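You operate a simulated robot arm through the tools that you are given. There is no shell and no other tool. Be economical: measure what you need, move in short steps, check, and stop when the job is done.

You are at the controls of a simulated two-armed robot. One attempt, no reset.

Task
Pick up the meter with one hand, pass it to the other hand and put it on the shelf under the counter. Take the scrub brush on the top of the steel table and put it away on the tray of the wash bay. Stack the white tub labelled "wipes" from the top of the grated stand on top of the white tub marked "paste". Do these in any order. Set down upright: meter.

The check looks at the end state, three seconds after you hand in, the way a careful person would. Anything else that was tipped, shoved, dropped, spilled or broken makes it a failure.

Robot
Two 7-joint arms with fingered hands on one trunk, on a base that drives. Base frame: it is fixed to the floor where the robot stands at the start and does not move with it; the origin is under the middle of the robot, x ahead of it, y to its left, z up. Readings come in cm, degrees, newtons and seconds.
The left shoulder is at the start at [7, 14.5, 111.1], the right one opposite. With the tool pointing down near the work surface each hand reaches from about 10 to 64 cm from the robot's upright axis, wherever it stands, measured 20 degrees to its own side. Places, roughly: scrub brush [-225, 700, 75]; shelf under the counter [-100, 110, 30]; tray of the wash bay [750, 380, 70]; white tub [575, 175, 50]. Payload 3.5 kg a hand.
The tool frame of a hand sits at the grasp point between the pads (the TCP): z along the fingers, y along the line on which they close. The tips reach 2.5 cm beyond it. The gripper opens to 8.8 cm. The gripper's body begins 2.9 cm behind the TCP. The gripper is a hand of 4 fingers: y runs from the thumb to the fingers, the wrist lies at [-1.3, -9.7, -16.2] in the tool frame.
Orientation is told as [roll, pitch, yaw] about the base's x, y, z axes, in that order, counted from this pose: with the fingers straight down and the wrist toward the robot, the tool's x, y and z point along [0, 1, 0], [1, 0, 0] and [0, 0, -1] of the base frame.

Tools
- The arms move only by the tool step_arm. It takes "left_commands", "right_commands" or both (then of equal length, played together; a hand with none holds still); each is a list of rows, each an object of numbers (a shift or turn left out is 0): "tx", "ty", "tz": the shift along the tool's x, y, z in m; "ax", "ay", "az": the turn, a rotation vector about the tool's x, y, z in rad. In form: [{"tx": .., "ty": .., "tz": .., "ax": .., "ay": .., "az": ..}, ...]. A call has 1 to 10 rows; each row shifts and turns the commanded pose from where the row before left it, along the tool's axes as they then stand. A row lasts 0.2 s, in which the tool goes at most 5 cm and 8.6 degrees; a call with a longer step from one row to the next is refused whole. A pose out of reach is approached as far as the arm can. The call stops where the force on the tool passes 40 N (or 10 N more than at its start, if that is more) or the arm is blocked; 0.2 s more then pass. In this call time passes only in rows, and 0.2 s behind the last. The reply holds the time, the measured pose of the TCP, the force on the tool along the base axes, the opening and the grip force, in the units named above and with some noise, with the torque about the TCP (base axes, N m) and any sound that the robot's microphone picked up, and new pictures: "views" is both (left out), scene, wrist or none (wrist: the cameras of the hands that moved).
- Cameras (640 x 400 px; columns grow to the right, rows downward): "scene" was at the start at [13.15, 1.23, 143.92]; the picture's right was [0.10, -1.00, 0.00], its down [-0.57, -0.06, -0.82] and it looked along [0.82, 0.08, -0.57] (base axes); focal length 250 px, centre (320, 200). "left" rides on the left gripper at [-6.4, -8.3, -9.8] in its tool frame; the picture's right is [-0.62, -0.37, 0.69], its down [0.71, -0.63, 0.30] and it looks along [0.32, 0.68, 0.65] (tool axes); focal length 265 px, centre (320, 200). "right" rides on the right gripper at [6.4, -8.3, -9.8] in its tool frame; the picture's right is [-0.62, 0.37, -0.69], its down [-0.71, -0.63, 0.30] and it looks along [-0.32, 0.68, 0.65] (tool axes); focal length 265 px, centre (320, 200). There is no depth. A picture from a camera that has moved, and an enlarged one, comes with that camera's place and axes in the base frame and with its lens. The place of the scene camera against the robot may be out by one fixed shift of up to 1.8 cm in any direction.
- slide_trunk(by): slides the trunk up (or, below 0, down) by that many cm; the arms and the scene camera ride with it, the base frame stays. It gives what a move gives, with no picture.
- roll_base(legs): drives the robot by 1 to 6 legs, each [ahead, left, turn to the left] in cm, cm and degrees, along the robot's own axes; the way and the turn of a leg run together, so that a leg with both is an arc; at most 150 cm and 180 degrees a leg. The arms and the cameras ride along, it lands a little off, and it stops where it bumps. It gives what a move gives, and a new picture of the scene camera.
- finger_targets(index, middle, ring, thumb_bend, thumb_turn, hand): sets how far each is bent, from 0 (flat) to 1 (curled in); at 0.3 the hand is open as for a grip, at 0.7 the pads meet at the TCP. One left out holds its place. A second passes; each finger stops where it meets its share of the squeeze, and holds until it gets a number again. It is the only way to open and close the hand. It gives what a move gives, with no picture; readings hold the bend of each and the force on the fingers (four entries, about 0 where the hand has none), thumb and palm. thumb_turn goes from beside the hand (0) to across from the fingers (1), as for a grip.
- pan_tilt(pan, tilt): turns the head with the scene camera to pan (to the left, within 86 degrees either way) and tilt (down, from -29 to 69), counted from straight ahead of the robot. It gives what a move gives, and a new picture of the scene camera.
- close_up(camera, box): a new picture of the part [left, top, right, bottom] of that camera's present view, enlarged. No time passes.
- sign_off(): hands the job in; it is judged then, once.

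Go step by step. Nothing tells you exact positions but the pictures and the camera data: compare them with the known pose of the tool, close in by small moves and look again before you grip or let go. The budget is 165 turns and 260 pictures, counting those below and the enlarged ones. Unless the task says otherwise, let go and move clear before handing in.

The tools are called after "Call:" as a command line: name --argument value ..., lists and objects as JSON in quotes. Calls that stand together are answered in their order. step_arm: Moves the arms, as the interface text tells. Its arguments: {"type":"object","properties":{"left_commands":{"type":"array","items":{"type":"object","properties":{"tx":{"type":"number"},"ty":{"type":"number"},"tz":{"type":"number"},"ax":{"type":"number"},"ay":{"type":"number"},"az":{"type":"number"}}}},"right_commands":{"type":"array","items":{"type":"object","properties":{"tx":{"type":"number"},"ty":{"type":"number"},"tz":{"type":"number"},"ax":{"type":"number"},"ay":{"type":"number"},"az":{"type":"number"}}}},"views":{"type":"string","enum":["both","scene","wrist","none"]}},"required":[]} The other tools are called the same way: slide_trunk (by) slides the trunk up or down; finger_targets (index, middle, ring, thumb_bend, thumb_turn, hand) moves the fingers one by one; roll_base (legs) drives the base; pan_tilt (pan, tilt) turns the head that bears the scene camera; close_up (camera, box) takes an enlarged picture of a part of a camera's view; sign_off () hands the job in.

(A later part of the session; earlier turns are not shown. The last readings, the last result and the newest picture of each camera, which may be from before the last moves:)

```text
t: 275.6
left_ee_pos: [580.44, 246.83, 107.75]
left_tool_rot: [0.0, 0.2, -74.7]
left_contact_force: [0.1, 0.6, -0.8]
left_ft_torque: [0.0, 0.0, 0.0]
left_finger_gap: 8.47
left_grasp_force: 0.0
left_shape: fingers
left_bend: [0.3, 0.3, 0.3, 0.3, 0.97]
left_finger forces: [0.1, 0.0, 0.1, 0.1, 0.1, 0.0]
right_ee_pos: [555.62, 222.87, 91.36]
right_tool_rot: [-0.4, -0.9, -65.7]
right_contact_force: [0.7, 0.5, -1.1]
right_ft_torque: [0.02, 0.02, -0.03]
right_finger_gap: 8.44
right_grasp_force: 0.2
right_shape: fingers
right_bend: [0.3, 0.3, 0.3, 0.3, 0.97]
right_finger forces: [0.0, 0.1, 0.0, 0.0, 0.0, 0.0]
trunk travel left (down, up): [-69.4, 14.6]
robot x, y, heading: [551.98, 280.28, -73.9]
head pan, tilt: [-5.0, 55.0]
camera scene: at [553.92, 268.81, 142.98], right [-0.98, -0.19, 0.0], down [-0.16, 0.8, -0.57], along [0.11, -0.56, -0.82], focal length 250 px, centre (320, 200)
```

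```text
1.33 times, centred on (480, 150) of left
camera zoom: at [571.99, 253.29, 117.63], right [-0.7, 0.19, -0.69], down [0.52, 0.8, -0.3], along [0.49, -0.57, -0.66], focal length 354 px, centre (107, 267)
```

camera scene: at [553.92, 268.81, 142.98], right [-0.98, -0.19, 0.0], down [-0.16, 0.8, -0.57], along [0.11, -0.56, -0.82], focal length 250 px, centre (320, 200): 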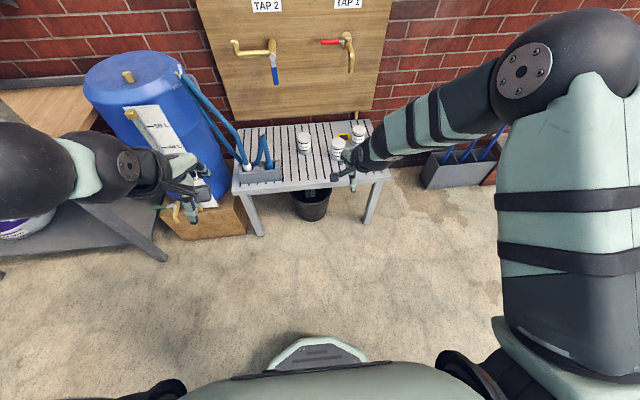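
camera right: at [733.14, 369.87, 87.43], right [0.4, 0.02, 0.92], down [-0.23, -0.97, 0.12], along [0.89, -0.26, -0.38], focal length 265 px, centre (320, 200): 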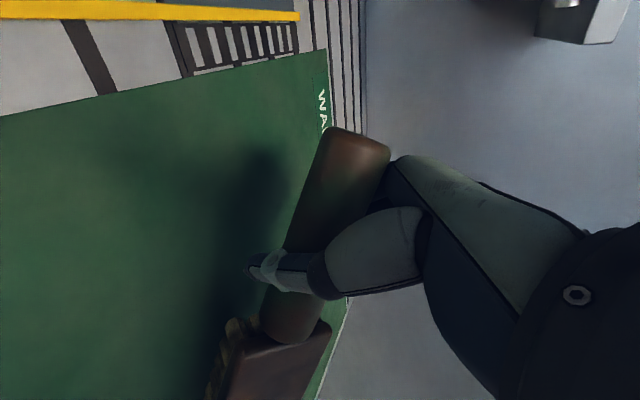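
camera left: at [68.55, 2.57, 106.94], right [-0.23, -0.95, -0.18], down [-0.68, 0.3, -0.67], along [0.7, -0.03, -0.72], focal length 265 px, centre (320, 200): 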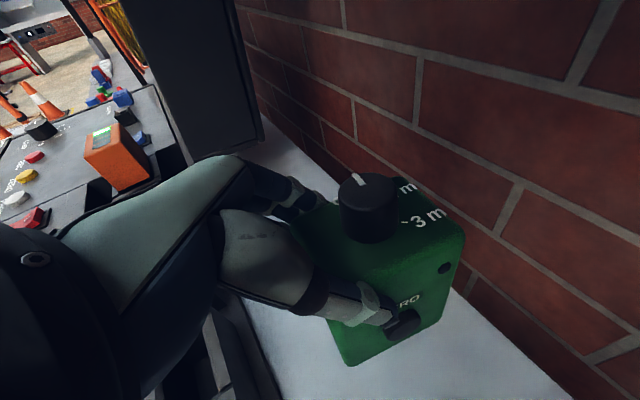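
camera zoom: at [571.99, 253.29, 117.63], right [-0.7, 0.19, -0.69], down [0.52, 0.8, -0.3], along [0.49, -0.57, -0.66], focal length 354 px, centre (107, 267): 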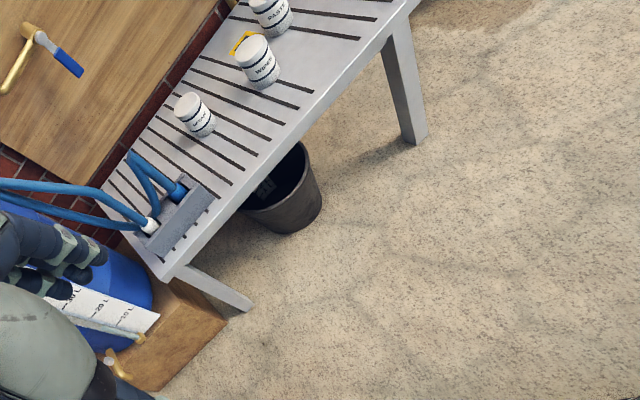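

Tubs identified: GREASE [580,176], WIPES [563,176], PASTE [554,164]; tops z≈59.5, Ø≈6.7, stand top z≈50. I move the left hand up and inward (away from the barrel and hoses), then drive closer.

Call:
step_arm --left_commands '[{"tz": -0.04, "tx": -0.02}, {"tz": -0.04, "tx": -0.02}, {"tz": -0.04, "tx": -0.02}, {"tz": -0.03}]' --views "none"

Call:
roll_base --legs '[[30, -11, 1]]'

```text
t: 276.6
left_ee_pos: [575.0, 245.23, 122.97]
left_tool_rot: [0.0, 0.2, -74.6]
left_contact_force: [0.0, -0.2, 0.1]
left_ft_torque: [0.03, -0.03, -0.03]
left_finger_gap: 8.47
left_grasp_force: 0.0
left_shape: fingers
left_bend: [0.3, 0.3, 0.3, 0.3, 0.97]
left_finger forces: [0.0, 0.1, 0.0, 0.0, 0.0, 0.0]
right_ee_pos: [555.51, 223.02, 91.3]
right_tool_rot: [-0.4, -0.9, -65.6]
right_contact_force: [-0.3, -0.1, 0.3]
right_ft_torque: [-0.01, 0.0, 0.02]
right_finger_gap: 8.45
right_grasp_force: 0.0
right_shape: fingers
right_bend: [0.3, 0.3, 0.3, 0.3, 0.97]
right_finger forces: [0.0, 0.0, 0.0, 0.0, 0.0, 0.0]
trunk travel left (down, up): [-69.4, 14.6]
robot x, y, heading: [551.69, 280.34, -73.7]
head pan, tilt: [-5.0, 55.0]
```

```text
t: 278.7
left_ee_pos: [573.84, 214.05, 123.0]
left_tool_rot: [0.0, 0.1, -73.6]
left_contact_force: [0.3, -0.7, -0.6]
left_ft_torque: [0.0, -0.02, 0.0]
left_finger_gap: 8.46
left_grasp_force: 0.0
left_shape: fingers
left_bend: [0.3, 0.3, 0.3, 0.3, 0.97]
left_finger forces: [0.0, 0.1, 0.0, 0.0, 0.1, 0.0]
right_ee_pos: [554.95, 191.34, 91.3]
right_tool_rot: [-0.3, -1.0, -64.5]
right_contact_force: [0.4, 0.5, -0.1]
right_ft_torque: [0.0, -0.01, -0.04]
right_finger_gap: 8.46
right_grasp_force: 0.1
right_shape: fingers
right_bend: [0.3, 0.3, 0.3, 0.3, 0.97]
right_finger forces: [0.1, 0.0, 0.1, 0.0, 0.0, 0.0]
trunk travel left (down, up): [-69.4, 14.6]
robot x, y, heading: [550.09, 248.71, -72.9]
head pan, tilt: [-5.0, 55.0]
camera scene: at [552.23, 237.27, 142.99], right [-0.98, -0.21, 0.0], down [-0.17, 0.8, -0.57], along [0.12, -0.56, -0.82], focal length 250 px, centre (320, 200)
```

scene: 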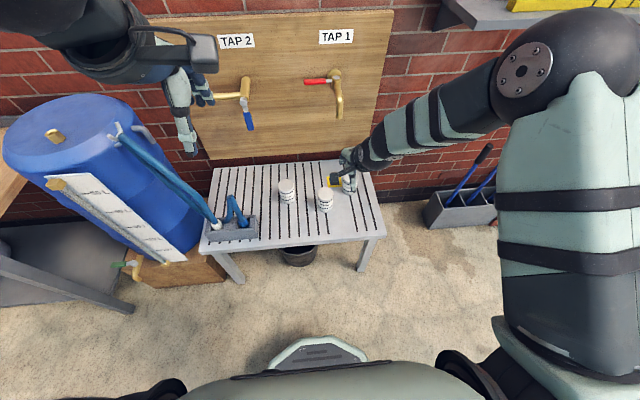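

Positions confirmed. I retract the right hand (to stay clear of the taps), drive 24 cm closer, and lower.

Call:
step_arm --right_commands '[{"ty": -0.04}, {"ty": -0.04}, {"ty": -0.04}, {"ty": -0.03}]' --views "none"

Call:
roll_base --legs '[[23, 0, 0]]'

Call:
slide_trunk --by -14

Call:
pan_tilt --pan -8 --tilt 60

```text
t: 279.7
left_ee_pos: [573.73, 214.1, 122.88]
left_tool_rot: [0.0, 0.1, -73.5]
left_contact_force: [0.1, -0.4, 0.6]
left_ft_torque: [0.03, -0.01, 0.0]
left_finger_gap: 8.49
left_grasp_force: 0.2
left_shape: fingers
left_bend: [0.3, 0.3, 0.3, 0.3, 0.97]
left_finger forces: [0.1, 0.0, 0.0, 0.1, 0.0, 0.0]
right_ee_pos: [548.61, 204.92, 91.0]
right_tool_rot: [-0.4, -1.0, -64.5]
right_contact_force: [-0.2, -0.3, 0.0]
right_ft_torque: [0.04, 0.0, 0.0]
right_finger_gap: 8.45
right_grasp_force: 0.1
right_shape: fingers
right_bend: [0.3, 0.3, 0.3, 0.3, 0.97]
right_finger forces: [0.1, 0.0, 0.2, 0.0, 0.0, 0.0]
trunk travel left (down, up): [-69.4, 14.6]
robot x, y, heading: [549.75, 248.72, -72.7]
head pan, tilt: [-5.0, 55.0]
```

```text
t: 281.4
left_ee_pos: [580.49, 192.66, 122.96]
left_tool_rot: [0.1, 0.1, -73.3]
left_contact_force: [0.9, -0.4, 1.0]
left_ft_torque: [0.0, 0.01, -0.02]
left_finger_gap: 8.48
left_grasp_force: 0.0
left_shape: fingers
left_bend: [0.3, 0.3, 0.3, 0.3, 0.97]
left_finger forces: [0.0, 0.1, 0.0, 0.0, 0.0, 0.0]
right_ee_pos: [555.37, 183.48, 90.85]
right_tool_rot: [-0.4, -1.0, -64.3]
right_contact_force: [0.1, -0.5, 0.1]
right_ft_torque: [0.03, 0.02, 0.01]
right_finger_gap: 8.45
right_grasp_force: 0.1
right_shape: fingers
right_bend: [0.3, 0.3, 0.3, 0.3, 0.97]
right_finger forces: [0.0, 0.0, 0.0, 0.0, 0.0, 0.0]
trunk travel left (down, up): [-69.4, 14.6]
robot x, y, heading: [556.36, 227.27, -72.5]
head pan, tilt: [-5.0, 55.0]
camera scene: at [558.94, 215.77, 142.99], right [-0.98, -0.22, 0.0], down [-0.18, 0.8, -0.57], along [0.12, -0.56, -0.82], focal length 250 px, centre (320, 200)
```

scene: 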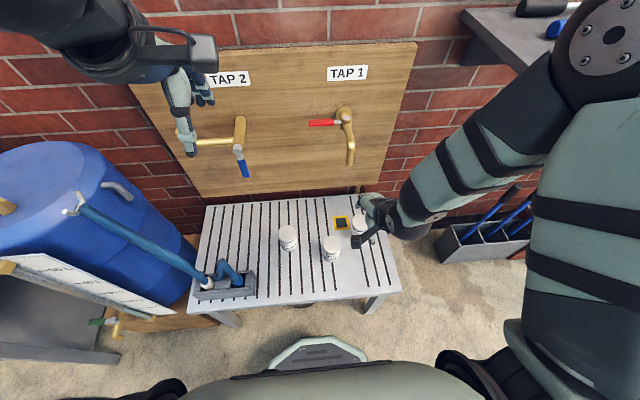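

```text
t: 283.1
left_ee_pos: [580.59, 192.56, 108.88]
left_tool_rot: [0.0, 0.0, -73.3]
left_contact_force: [-0.2, -0.7, -0.2]
left_ft_torque: [-0.01, -0.01, -0.01]
left_finger_gap: 8.46
left_grasp_force: 0.1
left_shape: fingers
left_bend: [0.3, 0.3, 0.3, 0.3, 0.97]
left_finger forces: [0.0, 0.1, 0.0, 0.0, 0.1, 0.0]
right_ee_pos: [555.41, 183.5, 76.93]
right_tool_rot: [-0.4, -0.9, -64.3]
right_contact_force: [0.0, 0.6, -0.4]
right_ft_torque: [0.01, -0.02, -0.01]
right_finger_gap: 8.45
right_grasp_force: 0.1
right_shape: fingers
right_bend: [0.3, 0.3, 0.3, 0.3, 0.97]
right_finger forces: [0.0, 0.0, 0.1, 0.0, 0.1, 0.1]
trunk travel left (down, up): [-55.4, 28.6]
robot x, y, heading: [556.58, 227.03, -72.7]
head pan, tilt: [-5.0, 55.0]
```

```text
t: 283.8
left_ee_pos: [580.62, 192.56, 108.93]
left_tool_rot: [-0.1, 0.2, -73.3]
left_contact_force: [0.4, 0.4, -0.3]
left_ft_torque: [0.02, 0.03, 0.0]
left_finger_gap: 8.47
left_grasp_force: 0.0
left_shape: fingers
left_bend: [0.3, 0.3, 0.3, 0.3, 0.97]
left_finger forces: [0.1, 0.0, 0.0, 0.0, 0.0, 0.0]
right_ee_pos: [555.34, 183.46, 76.9]
right_tool_rot: [-0.4, -0.9, -64.4]
right_contact_force: [-0.1, 0.0, -0.4]
right_ft_torque: [0.01, 0.01, -0.02]
right_finger_gap: 8.47
right_grasp_force: 0.0
right_shape: fingers
right_bend: [0.3, 0.3, 0.3, 0.3, 0.97]
right_finger forces: [0.0, 0.1, 0.0, 0.0, 0.1, 0.1]
trunk travel left (down, up): [-55.4, 28.6]
robot x, y, heading: [556.4, 226.74, -72.7]
head pan, tilt: [-8.0, 60.0]
camera scene: at [558.52, 216.11, 128.37], right [-0.99, -0.16, 0.0], down [-0.14, 0.85, -0.5], along [0.08, -0.49, -0.87], focal length 250 px, centre (320, 200)
```

scene: 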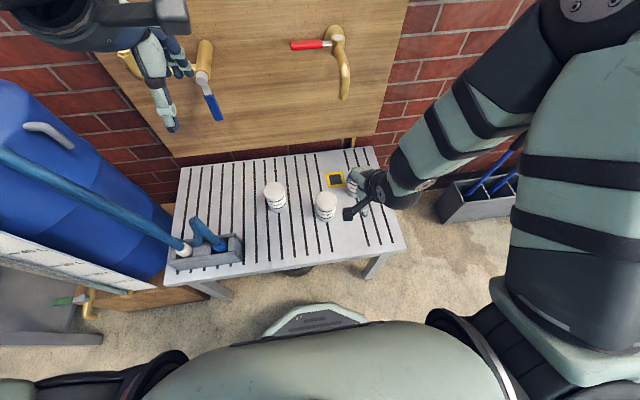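

Call:
close_up --camera "right" --box '[0, 0, 640, 400]'

Call:
close_up --camera "scene" --box '[250, 150, 410, 260]'

```text
1.00 times, centred on (320, 200) of right (not enlarged: the box is as wide or as high as the picture)
camera zoom: at [557.57, 193.86, 86.7], right [-0.4, -0.59, 0.7], down [-0.92, 0.25, -0.31], along [0.01, -0.77, -0.64], focal length 265 px, centre (320, 200)
```

zoom: 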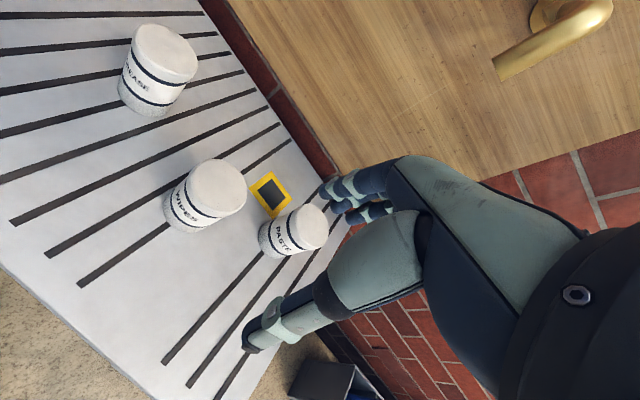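

```text
3.64 times, centred on (330, 205) of scene
camera zoom: at [558.52, 216.11, 128.37], right [-0.99, -0.16, 0.0], down [-0.14, 0.85, -0.5], along [0.08, -0.49, -0.87], focal length 910 px, centre (284, 182)
```

zoom: 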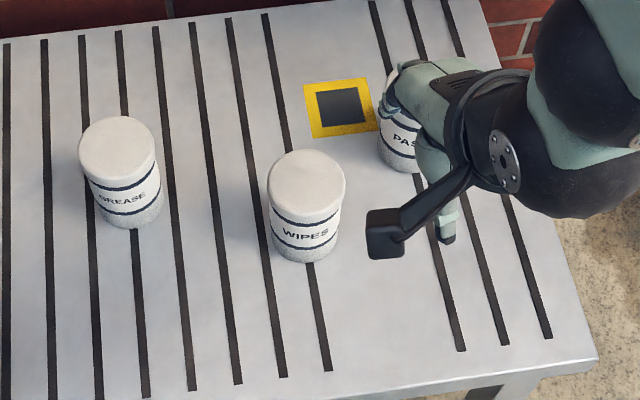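

Wrist view gives WIPES at [563.8, 177] and PASTE at [554.9, 165.6]. I open the hand a bit more, move above WIPES and descend part-way.

Call:
finger_targets --hand "right" --index 0.24 --middle 0.24 --ring 0.24 --thumb_bend 0.24

Call:
step_arm --right_commands '[{"tx": 0.016, "ty": 0.032}, {"tx": 0.016, "ty": 0.032}, {"tx": 0.016, "ty": 0.031}, {"tz": 0.03}, {"tz": 0.03}]' --views "both"

```text
t: 284.8
left_ee_pos: [580.58, 192.55, 108.93]
left_tool_rot: [0.0, 0.1, -73.3]
left_contact_force: [-0.2, 0.0, 0.1]
left_ft_torque: [0.01, 0.0, 0.01]
left_finger_gap: 8.48
left_grasp_force: 0.0
left_shape: fingers
left_bend: [0.3, 0.3, 0.3, 0.3, 0.97]
left_finger forces: [0.0, 0.0, 0.0, 0.0, 0.0, 0.0]
right_ee_pos: [555.45, 183.49, 76.89]
right_tool_rot: [-0.3, -0.9, -64.3]
right_contact_force: [0.0, 0.2, 0.8]
right_ft_torque: [-0.02, 0.01, 0.03]
right_finger_gap: 9.59
right_grasp_force: 0.1
right_shape: fingers
right_bend: [0.24, 0.24, 0.24, 0.24, 0.97]
right_finger forces: [0.1, 0.0, 0.0, 0.1, 0.0, 0.0]
trunk travel left (down, up): [-55.4, 28.6]
robot x, y, heading: [556.75, 227.26, -72.5]
head pan, tilt: [-8.0, 60.0]
```

```text
t: 286.0
left_ee_pos: [580.58, 192.48, 108.87]
left_tool_rot: [0.0, 0.2, -73.3]
left_contact_force: [0.4, 0.1, 0.4]
left_ft_torque: [0.03, -0.01, 0.01]
left_finger_gap: 8.51
left_grasp_force: 0.0
left_shape: fingers
left_bend: [0.3, 0.3, 0.3, 0.3, 0.97]
left_finger forces: [0.0, 0.0, 0.1, 0.1, 0.0, 0.1]
right_ee_pos: [564.05, 176.64, 70.82]
right_tool_rot: [-0.2, -0.9, -64.3]
right_contact_force: [-0.5, 0.2, -0.1]
right_ft_torque: [-0.03, 0.03, 0.01]
right_finger_gap: 9.6
right_grasp_force: 0.0
right_shape: fingers
right_bend: [0.24, 0.24, 0.24, 0.24, 0.97]
right_finger forces: [0.1, 0.1, 0.0, 0.0, 0.0, 0.0]
trunk travel left (down, up): [-55.4, 28.6]
robot x, y, heading: [556.49, 227.15, -72.6]
head pan, tilt: [-8.0, 60.0]
camera scene: at [558.56, 216.04, 128.37], right [-0.99, -0.16, 0.0], down [-0.14, 0.85, -0.5], along [0.08, -0.49, -0.87], focal length 250 px, centre (320, 200)
camera right: at [566.23, 187.23, 80.65], right [-0.4, -0.59, 0.7], down [-0.92, 0.25, -0.31], along [0.01, -0.77, -0.64], focal length 265 px, centre (320, 200)
```

scene: 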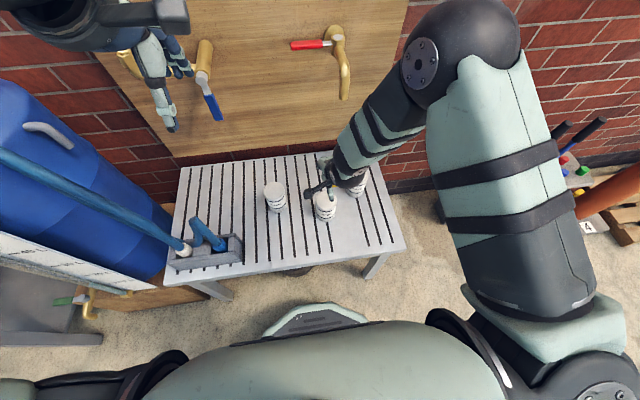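
right: 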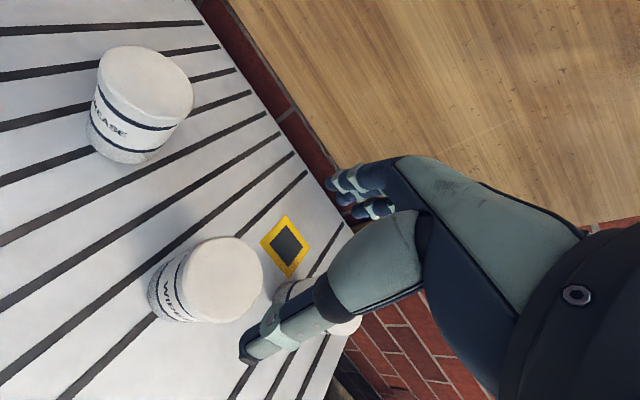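

Aligned within half a cm. I descend 9 cm and look again.

Call:
step_arm --right_commands '[{"tz": 0.03, "ty": -0.003}, {"tz": 0.03}, {"tz": 0.03}]' --views "both"

```text
t: 286.8
left_ee_pos: [580.62, 192.45, 108.83]
left_tool_rot: [0.1, 0.2, -73.3]
left_contact_force: [0.0, -0.6, 0.1]
left_ft_torque: [0.01, 0.02, 0.01]
left_finger_gap: 8.46
left_grasp_force: 0.1
left_shape: fingers
left_bend: [0.3, 0.3, 0.3, 0.3, 0.97]
left_finger forces: [0.0, 0.0, 0.1, 0.1, 0.0, 0.0]
right_ee_pos: [563.76, 176.98, 62.02]
right_tool_rot: [-0.4, -0.9, -64.3]
right_contact_force: [-0.4, -0.2, 0.2]
right_ft_torque: [0.0, -0.03, -0.01]
right_finger_gap: 9.61
right_grasp_force: 0.0
right_shape: fingers
right_bend: [0.24, 0.24, 0.24, 0.24, 0.97]
right_finger forces: [0.0, 0.1, 0.0, 0.1, 0.0, 0.0]
trunk travel left (down, up): [-55.4, 28.6]
robot x, y, heading: [556.58, 226.89, -72.6]
head pan, tilt: [-8.0, 60.0]
camera scene: at [558.53, 216.03, 128.37], right [-0.99, -0.16, 0.0], down [-0.14, 0.85, -0.5], along [0.08, -0.49, -0.87], focal length 250 px, centre (320, 200)
camera right: at [565.97, 187.47, 71.81], right [-0.4, -0.59, 0.7], down [-0.92, 0.25, -0.31], along [0.01, -0.77, -0.64], focal length 265 px, centre (320, 200)
```

scene: 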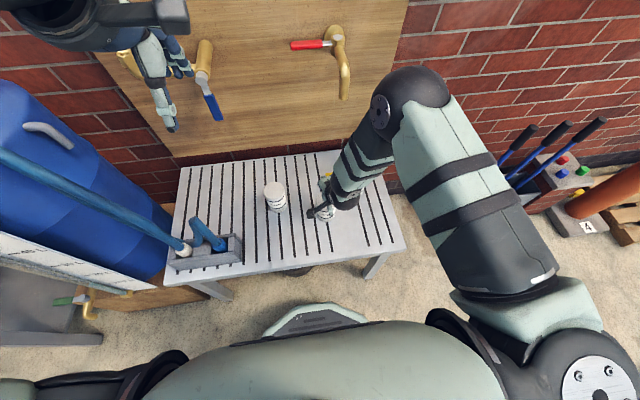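
right: 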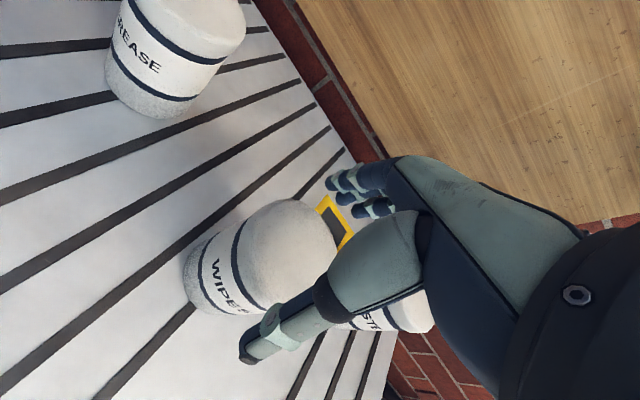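

The tub is centred between thumb and fingers. I go down 4.2 cm more and close gently.

Call:
step_arm --right_commands '[{"tz": 0.02}, {"tz": 0.012}, {"tz": 0.01}]' --views "wrist"

Call:
finger_targets --hand "right" --index 0.55 --middle 0.55 --ring 0.55 --thumb_bend 0.55

Call:
close_up --camera "right" --box '[0, 0, 640, 400]'

```text
t: 287.6
left_ee_pos: [580.59, 192.61, 108.98]
left_tool_rot: [0.0, 0.1, -73.3]
left_contact_force: [0.0, -0.3, 0.1]
left_ft_torque: [0.0, 0.0, -0.02]
left_finger_gap: 8.49
left_grasp_force: 0.0
left_shape: fingers
left_bend: [0.3, 0.3, 0.3, 0.3, 0.97]
left_finger forces: [0.0, 0.0, 0.1, 0.0, 0.0, 0.0]
right_ee_pos: [563.91, 176.8, 57.92]
right_tool_rot: [-0.4, -1.0, -64.3]
right_contact_force: [-0.4, 0.6, 2.0]
right_ft_torque: [0.04, 0.01, -0.03]
right_finger_gap: 9.68
right_grasp_force: 1.1
right_shape: fingers
right_bend: [0.24, 0.24, 0.24, 0.24, 0.97]
right_finger forces: [0.0, 0.0, 0.0, 0.1, 2.6, 0.0]
trunk travel left (down, up): [-55.4, 28.6]
robot x, y, heading: [556.52, 227.18, -72.5]
head pan, tilt: [-8.0, 60.0]
camera right: at [566.01, 187.33, 67.72], right [-0.4, -0.59, 0.7], down [-0.92, 0.25, -0.31], along [0.01, -0.77, -0.64], focal length 265 px, centre (320, 200)
```

right: 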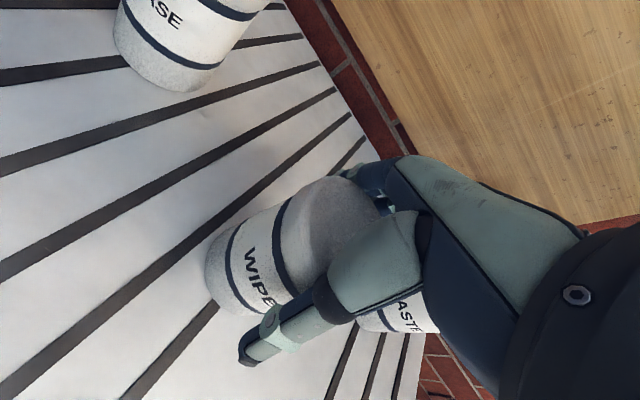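

```text
t: 288.6
left_ee_pos: [580.55, 192.55, 108.88]
left_tool_rot: [-0.1, 0.1, -73.3]
left_contact_force: [0.6, 0.1, 0.3]
left_ft_torque: [-0.01, -0.02, 0.01]
left_finger_gap: 8.47
left_grasp_force: 0.1
left_shape: fingers
left_bend: [0.3, 0.3, 0.3, 0.3, 0.97]
left_finger forces: [0.1, 0.1, 0.0, 0.0, 0.0, 0.1]
right_ee_pos: [563.82, 176.81, 57.89]
right_tool_rot: [-0.5, -1.1, -64.3]
right_contact_force: [1.1, -2.2, 6.8]
right_ft_torque: [-0.48, -0.17, 0.05]
right_finger_gap: 6.9
right_grasp_force: 28.4
right_shape: fingers
right_bend: [0.31, 0.47, 0.51, 0.49, 0.96]
right_finger forces: [20.9, 6.3, 2.3, 0.0, 27.0, 0.0]
trunk travel left (down, up): [-55.4, 28.6]
robot x, y, heading: [556.69, 227.29, -72.5]
head pan, tilt: [-8.0, 60.0]
```

```text
1.00 times, centred on (320, 200) of right (not enlarged: the box is as wide or as high as the picture)
camera zoom: at [566.01, 187.31, 67.75], right [-0.4, -0.59, 0.7], down [-0.92, 0.25, -0.31], along [0.01, -0.77, -0.64], focal length 265 px, centre (320, 200)
```

zoom: 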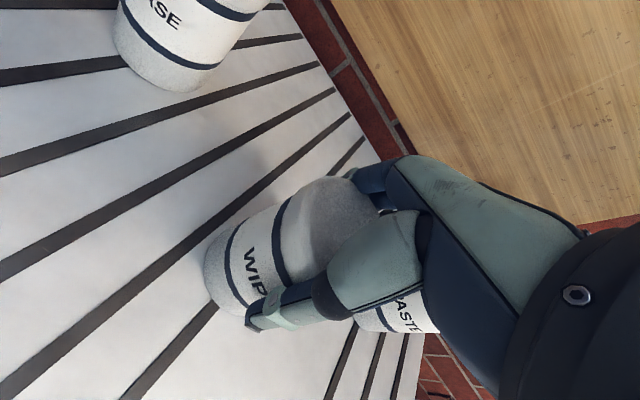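

WIPES is gripped (28 N). I lift it straight up 12 cm.

Call:
step_arm --right_commands '[{"tz": -0.01}, {"tz": -0.03}, {"tz": -0.04}, {"tz": -0.04}]' --views "both"

```text
t: 289.6
left_ee_pos: [580.52, 192.49, 108.93]
left_tool_rot: [-0.1, 0.1, -73.3]
left_contact_force: [-0.4, 0.0, 0.0]
left_ft_torque: [0.02, -0.01, 0.0]
left_finger_gap: 8.46
left_grasp_force: 0.1
left_shape: fingers
left_bend: [0.3, 0.3, 0.3, 0.3, 0.97]
left_finger forces: [0.0, 0.0, 0.0, 0.1, 0.0, 0.0]
right_ee_pos: [563.72, 176.93, 70.02]
right_tool_rot: [-0.4, -0.8, -64.2]
right_contact_force: [0.0, -0.3, -3.3]
right_ft_torque: [-0.01, -0.04, -0.01]
right_finger_gap: 6.81
right_grasp_force: 24.2
right_shape: fingers
right_bend: [0.31, 0.48, 0.52, 0.5, 0.96]
right_finger forces: [16.3, 5.2, 1.6, 0.0, 25.8, 0.1]
trunk travel left (down, up): [-55.4, 28.6]
robot x, y, heading: [556.74, 227.21, -72.7]
head pan, tilt: [-8.0, 60.0]
camera scene: at [558.48, 216.18, 128.37], right [-0.99, -0.16, 0.0], down [-0.14, 0.85, -0.5], along [0.08, -0.49, -0.87], focal length 250 px, centre (320, 200)
camera right: at [565.84, 187.39, 79.81], right [-0.4, -0.59, 0.7], down [-0.92, 0.25, -0.31], along [0.01, -0.77, -0.64], focal length 265 px, centre (320, 200)
```

scene: 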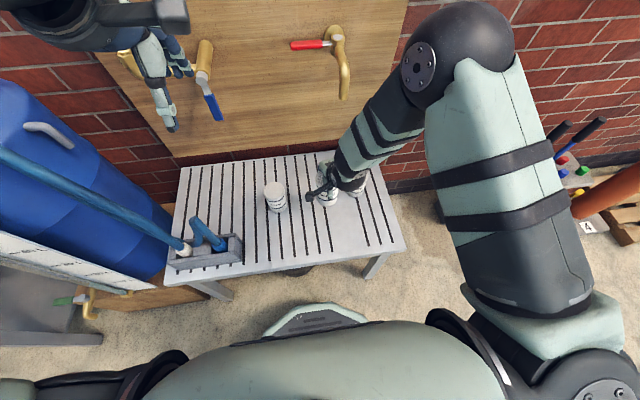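
right: 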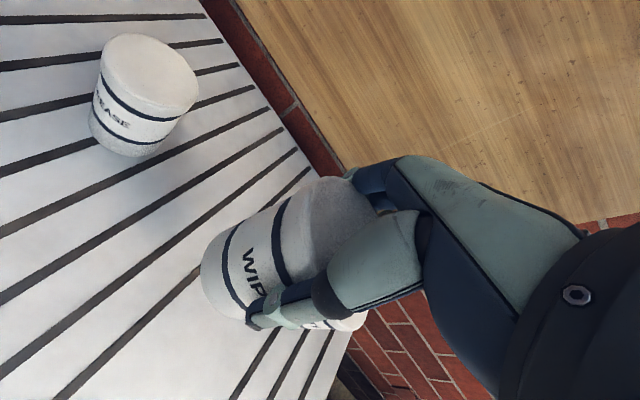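

Lifted cleanly and upright. To pin down PASTE, I move the hand aside to the left and take a scene close-up.

Call:
step_arm --right_commands '[{"tx": 0.04, "tz": -0.01, "ty": -0.03}, {"tx": 0.04, "ty": -0.03}]' --views "wrist"

Call:
close_up --camera "scene" --box '[240, 130, 440, 270]'

```text
refused: row 1 steps farther than a row can; nothing moved
```

```text
2.86 times, centred on (340, 200) of scene
camera zoom: at [558.48, 216.18, 128.37], right [-0.99, -0.16, 0.0], down [-0.14, 0.85, -0.5], along [0.08, -0.49, -0.87], focal length 715 px, centre (263, 200)
```

zoom: 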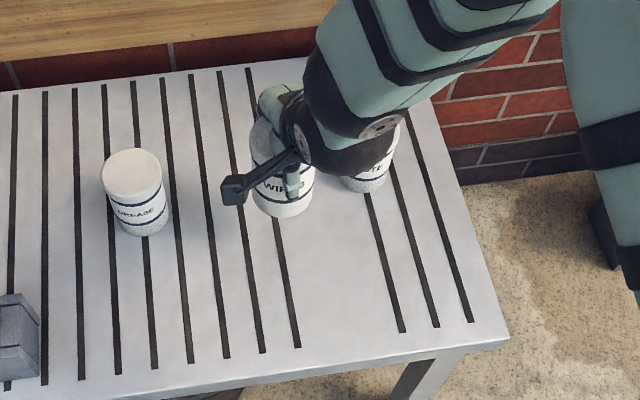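

Call:
step_arm --right_commands '[{"tz": -0.02}, {"tx": 0.03, "ty": -0.03}, {"tx": 0.03, "ty": -0.03}, {"tx": 0.025, "ty": -0.03}]' --views "wrist"

Call:
close_up --camera "scene" --box '[240, 130, 440, 270]'

```text
t: 290.6
left_ee_pos: [580.48, 192.59, 108.96]
left_tool_rot: [0.0, 0.1, -73.2]
left_contact_force: [-0.1, 0.1, 1.0]
left_ft_torque: [0.01, -0.02, 0.02]
left_finger_gap: 8.48
left_grasp_force: 0.0
left_shape: fingers
left_bend: [0.3, 0.3, 0.3, 0.3, 0.97]
left_finger forces: [0.1, 0.0, 0.1, 0.1, 0.1, 0.0]
right_ee_pos: [566.87, 189.01, 71.13]
right_tool_rot: [1.6, 1.4, -66.8]
right_contact_force: [0.0, 0.0, -3.6]
right_ft_torque: [0.01, 0.01, 0.0]
right_finger_gap: 6.79
right_grasp_force: 24.4
right_shape: fingers
right_bend: [0.31, 0.48, 0.53, 0.5, 0.96]
right_finger forces: [16.1, 5.3, 1.8, 0.0, 25.5, 0.1]
trunk travel left (down, up): [-55.4, 28.6]
robot x, y, heading: [556.38, 227.12, -73.0]
head pan, tilt: [-8.0, 60.0]
camera right: at [569.38, 198.83, 81.37], right [-0.43, -0.61, 0.67], down [-0.9, 0.31, -0.31], along [-0.02, -0.73, -0.68], focal length 265 px, centre (320, 200)
```

right: 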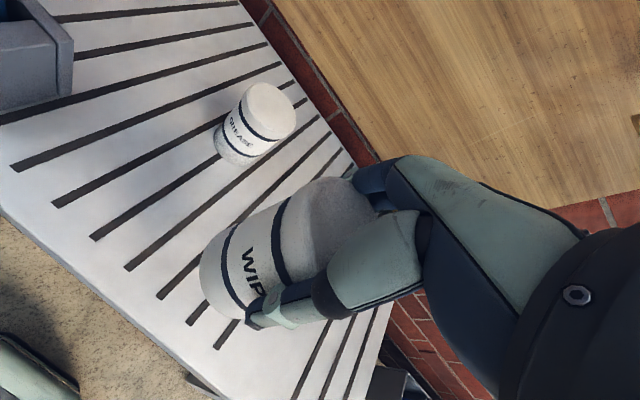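

```text
2.86 times, centred on (340, 200) of scene
camera zoom: at [558.51, 216.1, 128.37], right [-0.99, -0.16, 0.0], down [-0.14, 0.85, -0.5], along [0.08, -0.49, -0.87], focal length 715 px, centre (263, 200)
```

zoom: 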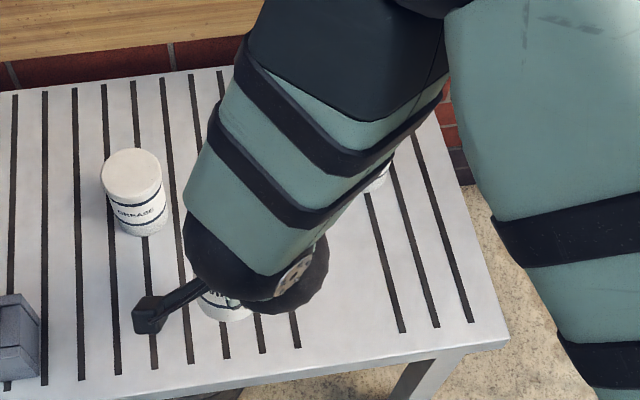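

The forearm still blocks that view; I check the left wrist camera.

Call:
close_up --camera "left" --box '[320, 0, 640, 200]'

```text
2.00 times, centred on (480, 100) of left
camera zoom: at [571.95, 198.69, 118.68], right [-0.7, 0.18, -0.69], down [0.5, 0.81, -0.3], along [0.51, -0.56, -0.66], focal length 531 px, centre (0, 400)
```

zoom: 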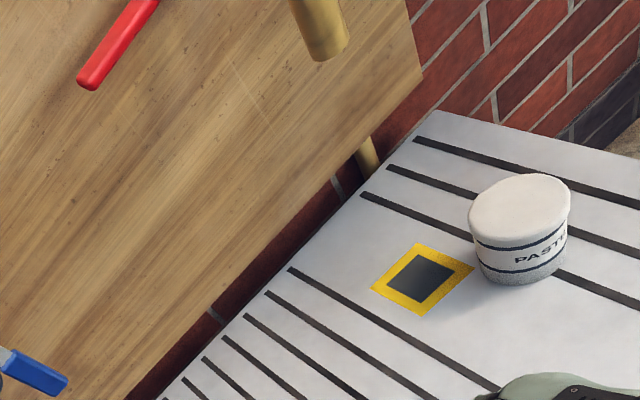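

PASTE's lid is at about [555.1, 166.5]. I carry WIPES above it (base ~6 cm above the lid) and check.

Call:
step_arm --right_commands '[{"tz": -0.03}, {"tx": -0.03, "ty": 0.0216}, {"tx": -0.03, "ty": 0.0216}, {"tx": -0.03, "ty": 0.0216}, {"tx": -0.03, "ty": 0.0216}, {"tx": -0.03, "ty": 0.0216}, {"tx": -0.03, "ty": 0.0216}, {"tx": -0.029, "ty": 0.0216}]' --views "both"

Call:
close_up --camera "left" --box '[320, 0, 640, 200]'

```text
t: 292.4
left_ee_pos: [580.42, 192.27, 108.95]
left_tool_rot: [0.1, 0.2, -73.3]
left_contact_force: [-1.0, 0.1, 0.8]
left_ft_torque: [-0.01, -0.02, -0.01]
left_finger_gap: 8.5
left_grasp_force: 0.1
left_shape: fingers
left_bend: [0.3, 0.3, 0.3, 0.3, 0.97]
left_finger forces: [0.0, 0.1, 0.1, 0.1, 0.1, 0.0]
right_ee_pos: [555.05, 165.75, 75.17]
right_tool_rot: [-0.2, -0.8, -64.3]
right_contact_force: [0.2, -0.2, -4.1]
right_ft_torque: [-0.01, -0.01, 0.02]
right_finger_gap: 6.78
right_grasp_force: 23.9
right_shape: fingers
right_bend: [0.31, 0.48, 0.53, 0.5, 0.96]
right_finger forces: [16.1, 5.1, 1.8, 0.0, 24.8, 0.0]
trunk travel left (down, up): [-55.4, 28.6]
robot x, y, heading: [556.42, 227.13, -72.8]
head pan, tilt: [-8.0, 60.0]
camera scene: at [558.44, 215.94, 128.36], right [-0.99, -0.16, 0.0], down [-0.14, 0.86, -0.5], along [0.08, -0.49, -0.87], focal length 250 px, centre (320, 200)
camera right: at [557.26, 176.27, 84.92], right [-0.4, -0.59, 0.7], down [-0.92, 0.25, -0.31], along [0.01, -0.77, -0.64], focal length 265 px, centre (320, 200)
```

scene: 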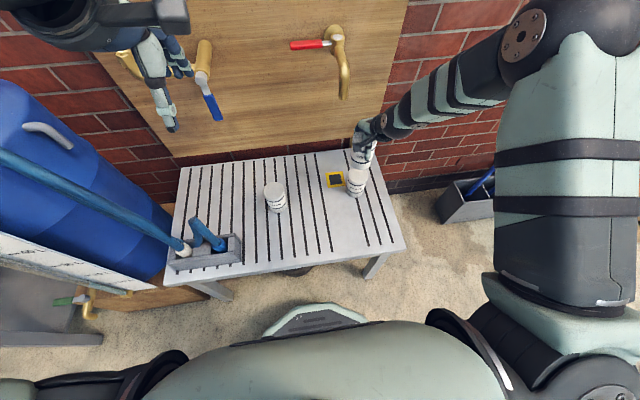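
right: 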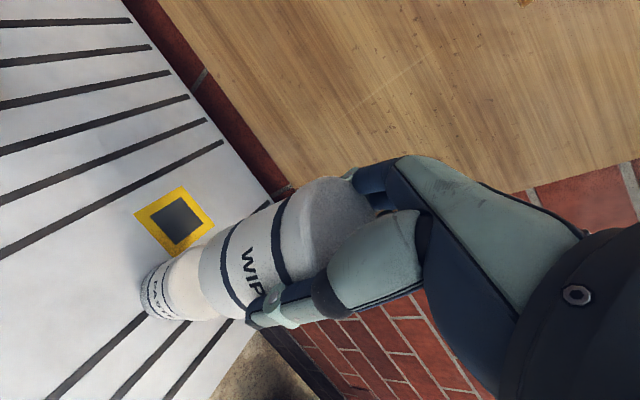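

```text
2.00 times, centred on (480, 100) of left
camera zoom: at [571.89, 198.54, 118.65], right [-0.7, 0.18, -0.69], down [0.5, 0.81, -0.3], along [0.51, -0.56, -0.66], focal length 531 px, centre (0, 400)
```

zoom: 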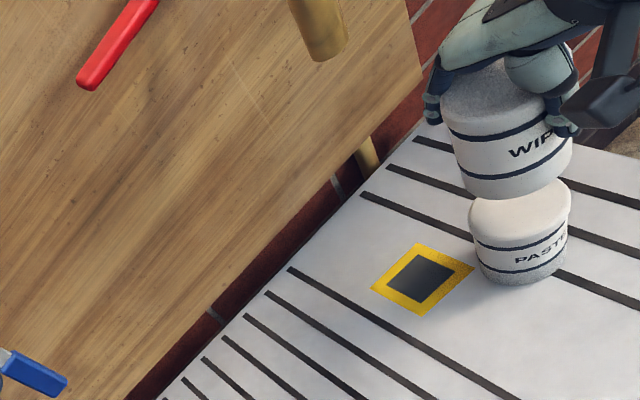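

Alignment looks good from two views. I lower in small steps watching force.

Call:
step_arm --right_commands '[{"tz": 0.018}, {"tz": 0.017}]' --views "none"

Call:
close_up --camera "left" --box '[440, 0, 640, 200]'

Call:
close_up --camera "scene" --box '[310, 110, 410, 210]'

```text
t: 293.0
left_ee_pos: [580.64, 192.37, 108.83]
left_tool_rot: [0.1, 0.2, -73.3]
left_contact_force: [0.5, 0.4, -0.4]
left_ft_torque: [0.02, -0.02, -0.02]
left_finger_gap: 8.47
left_grasp_force: 0.0
left_shape: fingers
left_bend: [0.3, 0.3, 0.3, 0.3, 0.97]
left_finger forces: [0.0, 0.0, 0.0, 0.0, 0.0, 0.1]
right_ee_pos: [555.04, 166.08, 71.53]
right_tool_rot: [-0.4, -0.9, -64.2]
right_contact_force: [0.0, 0.1, -3.4]
right_ft_torque: [-0.01, -0.01, 0.0]
right_finger_gap: 6.78
right_grasp_force: 24.1
right_shape: fingers
right_bend: [0.31, 0.48, 0.53, 0.5, 0.96]
right_finger forces: [16.1, 5.1, 1.6, 0.0, 24.6, 0.0]
trunk travel left (down, up): [-55.4, 28.6]
robot x, y, heading: [556.43, 226.8, -72.6]
head pan, tilt: [-8.0, 60.0]
```

```text
2.00 times, centred on (540, 100) of left
camera zoom: at [571.95, 198.6, 118.66], right [-0.7, 0.18, -0.69], down [0.5, 0.81, -0.3], along [0.51, -0.56, -0.66], focal length 531 px, centre (-120, 400)
```

zoom: 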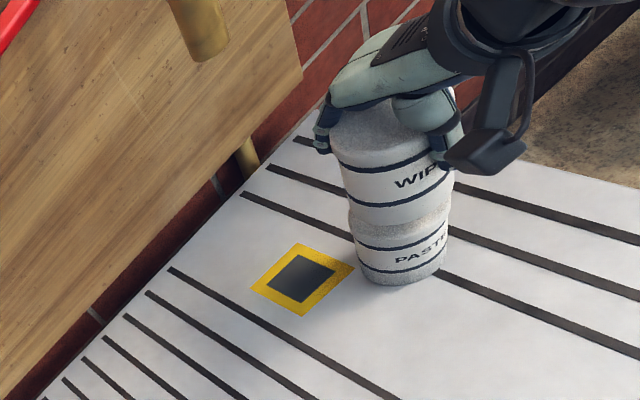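

```text
4.00 times, centred on (360, 160) of scene
camera zoom: at [558.51, 216.01, 128.36], right [-0.99, -0.16, 0.0], down [-0.14, 0.85, -0.5], along [0.08, -0.49, -0.87], focal length 1001 px, centre (160, 360)
```

zoom: 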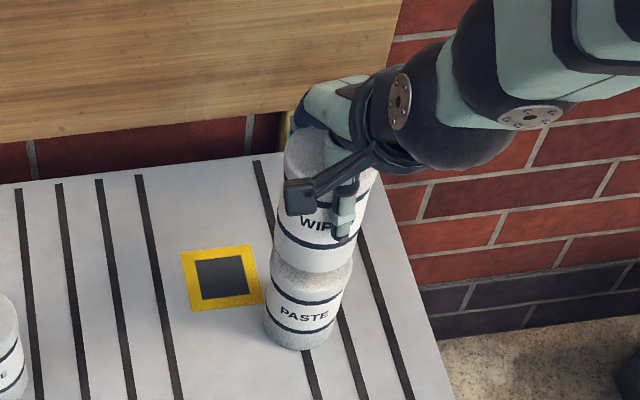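

Nearly touching and well aligned. I continue in 4–5 mm steps.

Call:
step_arm --right_commands '[{"tz": 0.005}, {"tz": 0.004}]' --views "none"

Call:
step_arm --right_commands '[{"tz": 0.004}]' --views "none"

Call:
step_arm --right_commands '[{"tz": 0.004}]' --views "none"

Call:
close_up --camera "left" --box '[440, 0, 640, 200]'

```text
t: 293.6
left_ee_pos: [580.58, 192.43, 108.92]
left_tool_rot: [0.1, 0.2, -73.3]
left_contact_force: [0.9, 0.4, 0.4]
left_ft_torque: [0.01, 0.01, -0.03]
left_finger_gap: 8.48
left_grasp_force: 0.0
left_shape: fingers
left_bend: [0.3, 0.3, 0.3, 0.3, 0.97]
left_finger forces: [0.0, 0.0, 0.0, 0.1, 0.0, 0.0]
right_ee_pos: [555.1, 166.2, 70.59]
right_tool_rot: [-0.4, -0.9, -64.3]
right_contact_force: [-0.2, -0.5, -3.2]
right_ft_torque: [-0.06, -0.01, -0.01]
right_finger_gap: 6.76
right_grasp_force: 24.0
right_shape: fingers
right_bend: [0.31, 0.48, 0.53, 0.5, 0.96]
right_finger forces: [16.0, 5.1, 1.7, 0.0, 24.6, 0.0]
trunk travel left (down, up): [-55.4, 28.6]
robot x, y, heading: [556.67, 227.14, -72.7]
head pan, tilt: [-8.0, 60.0]
```

```text
t: 294.0
left_ee_pos: [580.58, 192.47, 108.87]
left_tool_rot: [0.0, 0.3, -73.3]
left_contact_force: [-0.4, 0.4, 0.2]
left_ft_torque: [0.03, -0.03, -0.01]
left_finger_gap: 8.49
left_grasp_force: 0.1
left_shape: fingers
left_bend: [0.3, 0.3, 0.3, 0.3, 0.97]
left_finger forces: [0.0, 0.0, 0.1, 0.1, 0.0, 0.0]
right_ee_pos: [555.19, 166.13, 70.15]
right_tool_rot: [-0.4, -0.9, -64.4]
right_contact_force: [-0.1, -0.3, -3.4]
right_ft_torque: [-0.01, 0.0, 0.01]
right_finger_gap: 6.79
right_grasp_force: 23.6
right_shape: fingers
right_bend: [0.31, 0.48, 0.53, 0.5, 0.96]
right_finger forces: [16.1, 5.0, 1.6, 0.1, 24.5, 0.0]
trunk travel left (down, up): [-55.4, 28.6]
robot x, y, heading: [556.83, 227.41, -72.7]
head pan, tilt: [-8.0, 60.0]
```

```text
t: 294.4
left_ee_pos: [580.51, 192.42, 108.77]
left_tool_rot: [0.0, 0.2, -73.4]
left_contact_force: [0.8, -0.2, -1.0]
left_ft_torque: [0.01, -0.06, -0.02]
left_finger_gap: 8.49
left_grasp_force: 0.0
left_shape: fingers
left_bend: [0.3, 0.3, 0.3, 0.3, 0.97]
left_finger forces: [0.0, 0.0, 0.0, 0.0, 0.0, 0.1]
right_ee_pos: [555.2, 166.04, 69.86]
right_tool_rot: [-0.4, -0.9, -64.3]
right_contact_force: [0.2, 0.3, -2.4]
right_ft_torque: [0.01, -0.02, -0.01]
right_finger_gap: 6.78
right_grasp_force: 23.7
right_shape: fingers
right_bend: [0.31, 0.48, 0.53, 0.5, 0.96]
right_finger forces: [15.9, 4.9, 1.6, 0.0, 24.5, 0.0]
trunk travel left (down, up): [-55.4, 28.6]
robot x, y, heading: [556.8, 227.07, -72.6]
head pan, tilt: [-8.0, 60.0]
```

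```text
2.00 times, centred on (540, 100) of left
camera zoom: at [571.96, 198.62, 118.66], right [-0.7, 0.18, -0.69], down [0.5, 0.81, -0.3], along [0.51, -0.56, -0.66], focal length 531 px, centre (-120, 400)
```

zoom: 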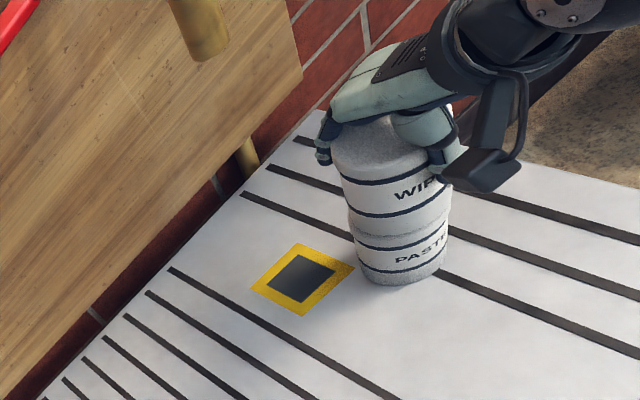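

Call:
step_arm --right_commands '[{"tz": 0.004}]' --views "none"

Call:
step_arm --right_commands '[{"tz": 0.004}]' --views "none"

Call:
step_arm --right_commands '[{"tz": 0.003}]' --views "none"

```text
t: 294.8
left_ee_pos: [580.61, 192.34, 108.95]
left_tool_rot: [0.0, 0.2, -73.3]
left_contact_force: [0.5, -0.7, 0.6]
left_ft_torque: [-0.02, 0.02, 0.01]
left_finger_gap: 8.48
left_grasp_force: 0.1
left_shape: fingers
left_bend: [0.3, 0.3, 0.3, 0.3, 0.97]
left_finger forces: [0.0, 0.0, 0.1, 0.0, 0.0, 0.1]
right_ee_pos: [555.09, 166.0, 69.39]
right_tool_rot: [-0.3, -0.8, -64.4]
right_contact_force: [0.2, -0.7, -2.6]
right_ft_torque: [-0.01, -0.01, 0.01]
right_finger_gap: 6.78
right_grasp_force: 23.7
right_shape: fingers
right_bend: [0.31, 0.48, 0.53, 0.5, 0.96]
right_finger forces: [16.0, 5.0, 1.5, 0.0, 24.5, 0.0]
trunk travel left (down, up): [-55.4, 28.6]
robot x, y, heading: [556.43, 227.19, -72.6]
head pan, tilt: [-8.0, 60.0]
```

```text
t: 295.2
left_ee_pos: [580.52, 192.42, 108.82]
left_tool_rot: [0.0, 0.1, -73.3]
left_contact_force: [-1.0, 0.0, -0.2]
left_ft_torque: [0.0, -0.02, -0.03]
left_finger_gap: 8.48
left_grasp_force: 0.1
left_shape: fingers
left_bend: [0.3, 0.3, 0.3, 0.3, 0.97]
left_finger forces: [0.1, 0.0, 0.0, 0.0, 0.0, 0.0]
right_ee_pos: [555.21, 166.04, 68.92]
right_tool_rot: [-0.4, -0.9, -64.2]
right_contact_force: [-1.1, 0.6, -2.7]
right_ft_torque: [0.03, 0.02, 0.0]
right_finger_gap: 6.77
right_grasp_force: 23.5
right_shape: fingers
right_bend: [0.31, 0.48, 0.53, 0.5, 0.96]
right_finger forces: [16.0, 5.0, 1.6, 0.0, 24.5, 0.1]
trunk travel left (down, up): [-55.4, 28.6]
robot x, y, heading: [556.64, 227.46, -72.5]
head pan, tilt: [-8.0, 60.0]
```

```text
t: 295.6
left_ee_pos: [580.49, 192.58, 108.96]
left_tool_rot: [0.0, 0.2, -73.3]
left_contact_force: [-0.5, 0.6, 0.0]
left_ft_torque: [0.0, 0.0, 0.02]
left_finger_gap: 8.48
left_grasp_force: 0.1
left_shape: fingers
left_bend: [0.3, 0.3, 0.3, 0.3, 0.97]
left_finger forces: [0.0, 0.0, 0.0, 0.0, 0.1, 0.1]
right_ee_pos: [555.04, 166.04, 68.65]
right_tool_rot: [-0.5, -0.8, -64.3]
right_contact_force: [-0.3, -0.5, -2.6]
right_ft_torque: [0.0, -0.01, -0.01]
right_finger_gap: 6.78
right_grasp_force: 23.2
right_shape: fingers
right_bend: [0.31, 0.48, 0.53, 0.5, 0.96]
right_finger forces: [16.0, 5.1, 1.5, 0.0, 24.5, 0.0]
trunk travel left (down, up): [-55.4, 28.6]
robot x, y, heading: [556.28, 227.44, -72.8]
head pan, tilt: [-8.0, 60.0]
```

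Call:
step_arm --right_commands '[{"tz": 0.004}]' --views "none"

Call:
step_arm --right_commands '[{"tz": 0.004}]' --views "none"

Call:
close_up --camera "left" --box '[440, 0, 640, 200]'

Call:
close_up --camera "scene" --box '[310, 110, 410, 210]'

```text
t: 296.0
left_ee_pos: [580.56, 192.5, 108.8]
left_tool_rot: [0.0, 0.2, -73.3]
left_contact_force: [0.5, 0.5, 0.2]
left_ft_torque: [0.0, 0.01, 0.01]
left_finger_gap: 8.49
left_grasp_force: 0.0
left_shape: fingers
left_bend: [0.3, 0.3, 0.3, 0.3, 0.97]
left_finger forces: [0.0, 0.0, 0.1, 0.1, 0.0, 0.1]
right_ee_pos: [555.09, 166.06, 68.25]
right_tool_rot: [-0.5, -0.9, -64.3]
right_contact_force: [0.3, 0.4, -2.9]
right_ft_torque: [-0.01, -0.03, 0.0]
right_finger_gap: 6.75
right_grasp_force: 23.0
right_shape: fingers
right_bend: [0.31, 0.49, 0.53, 0.5, 0.96]
right_finger forces: [16.0, 5.0, 1.5, 0.0, 24.6, 0.1]
trunk travel left (down, up): [-55.4, 28.6]
robot x, y, heading: [556.69, 226.9, -72.6]
head pan, tilt: [-8.0, 60.0]
```

```text
t: 296.4
left_ee_pos: [580.58, 192.6, 108.94]
left_tool_rot: [0.1, 0.0, -73.3]
left_contact_force: [-0.1, 0.7, 0.2]
left_ft_torque: [-0.03, -0.01, 0.01]
left_finger_gap: 8.46
left_grasp_force: 0.1
left_shape: fingers
left_bend: [0.3, 0.3, 0.3, 0.3, 0.97]
left_finger forces: [0.0, 0.0, 0.0, 0.1, 0.0, 0.0]
right_ee_pos: [555.21, 166.08, 68.19]
right_tool_rot: [-0.4, -1.2, -64.3]
right_contact_force: [-0.5, 2.3, 7.2]
right_ft_torque: [-0.21, 0.0, 0.0]
right_finger_gap: 6.78
right_grasp_force: 26.3
right_shape: fingers
right_bend: [0.31, 0.48, 0.53, 0.5, 0.96]
right_finger forces: [17.9, 5.5, 2.2, 0.1, 27.4, 0.0]
trunk travel left (down, up): [-55.4, 28.6]
robot x, y, heading: [556.42, 226.94, -72.8]
head pan, tilt: [-8.0, 60.0]
```

```text
2.00 times, centred on (540, 100) of left
camera zoom: at [571.97, 198.86, 118.75], right [-0.7, 0.17, -0.69], down [0.5, 0.81, -0.3], along [0.51, -0.56, -0.65], focal length 531 px, centre (-120, 400)
```

zoom: 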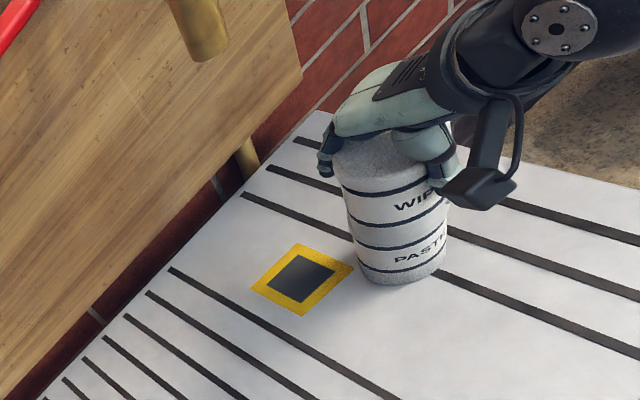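

```text
4.00 times, centred on (360, 160) of scene
camera zoom: at [558.53, 216.28, 128.41], right [-0.99, -0.16, 0.0], down [-0.14, 0.85, -0.5], along [0.08, -0.49, -0.87], focal length 1001 px, centre (160, 360)
```

zoom: 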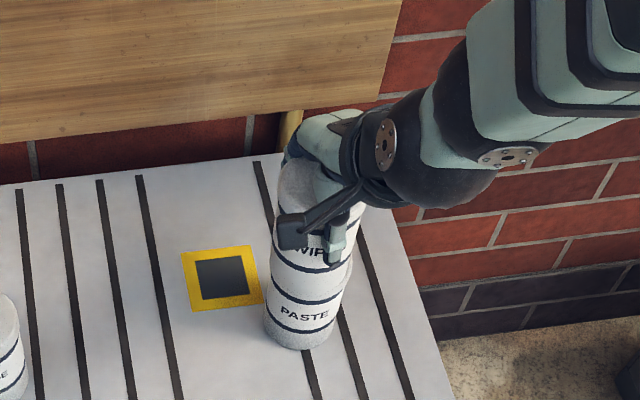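

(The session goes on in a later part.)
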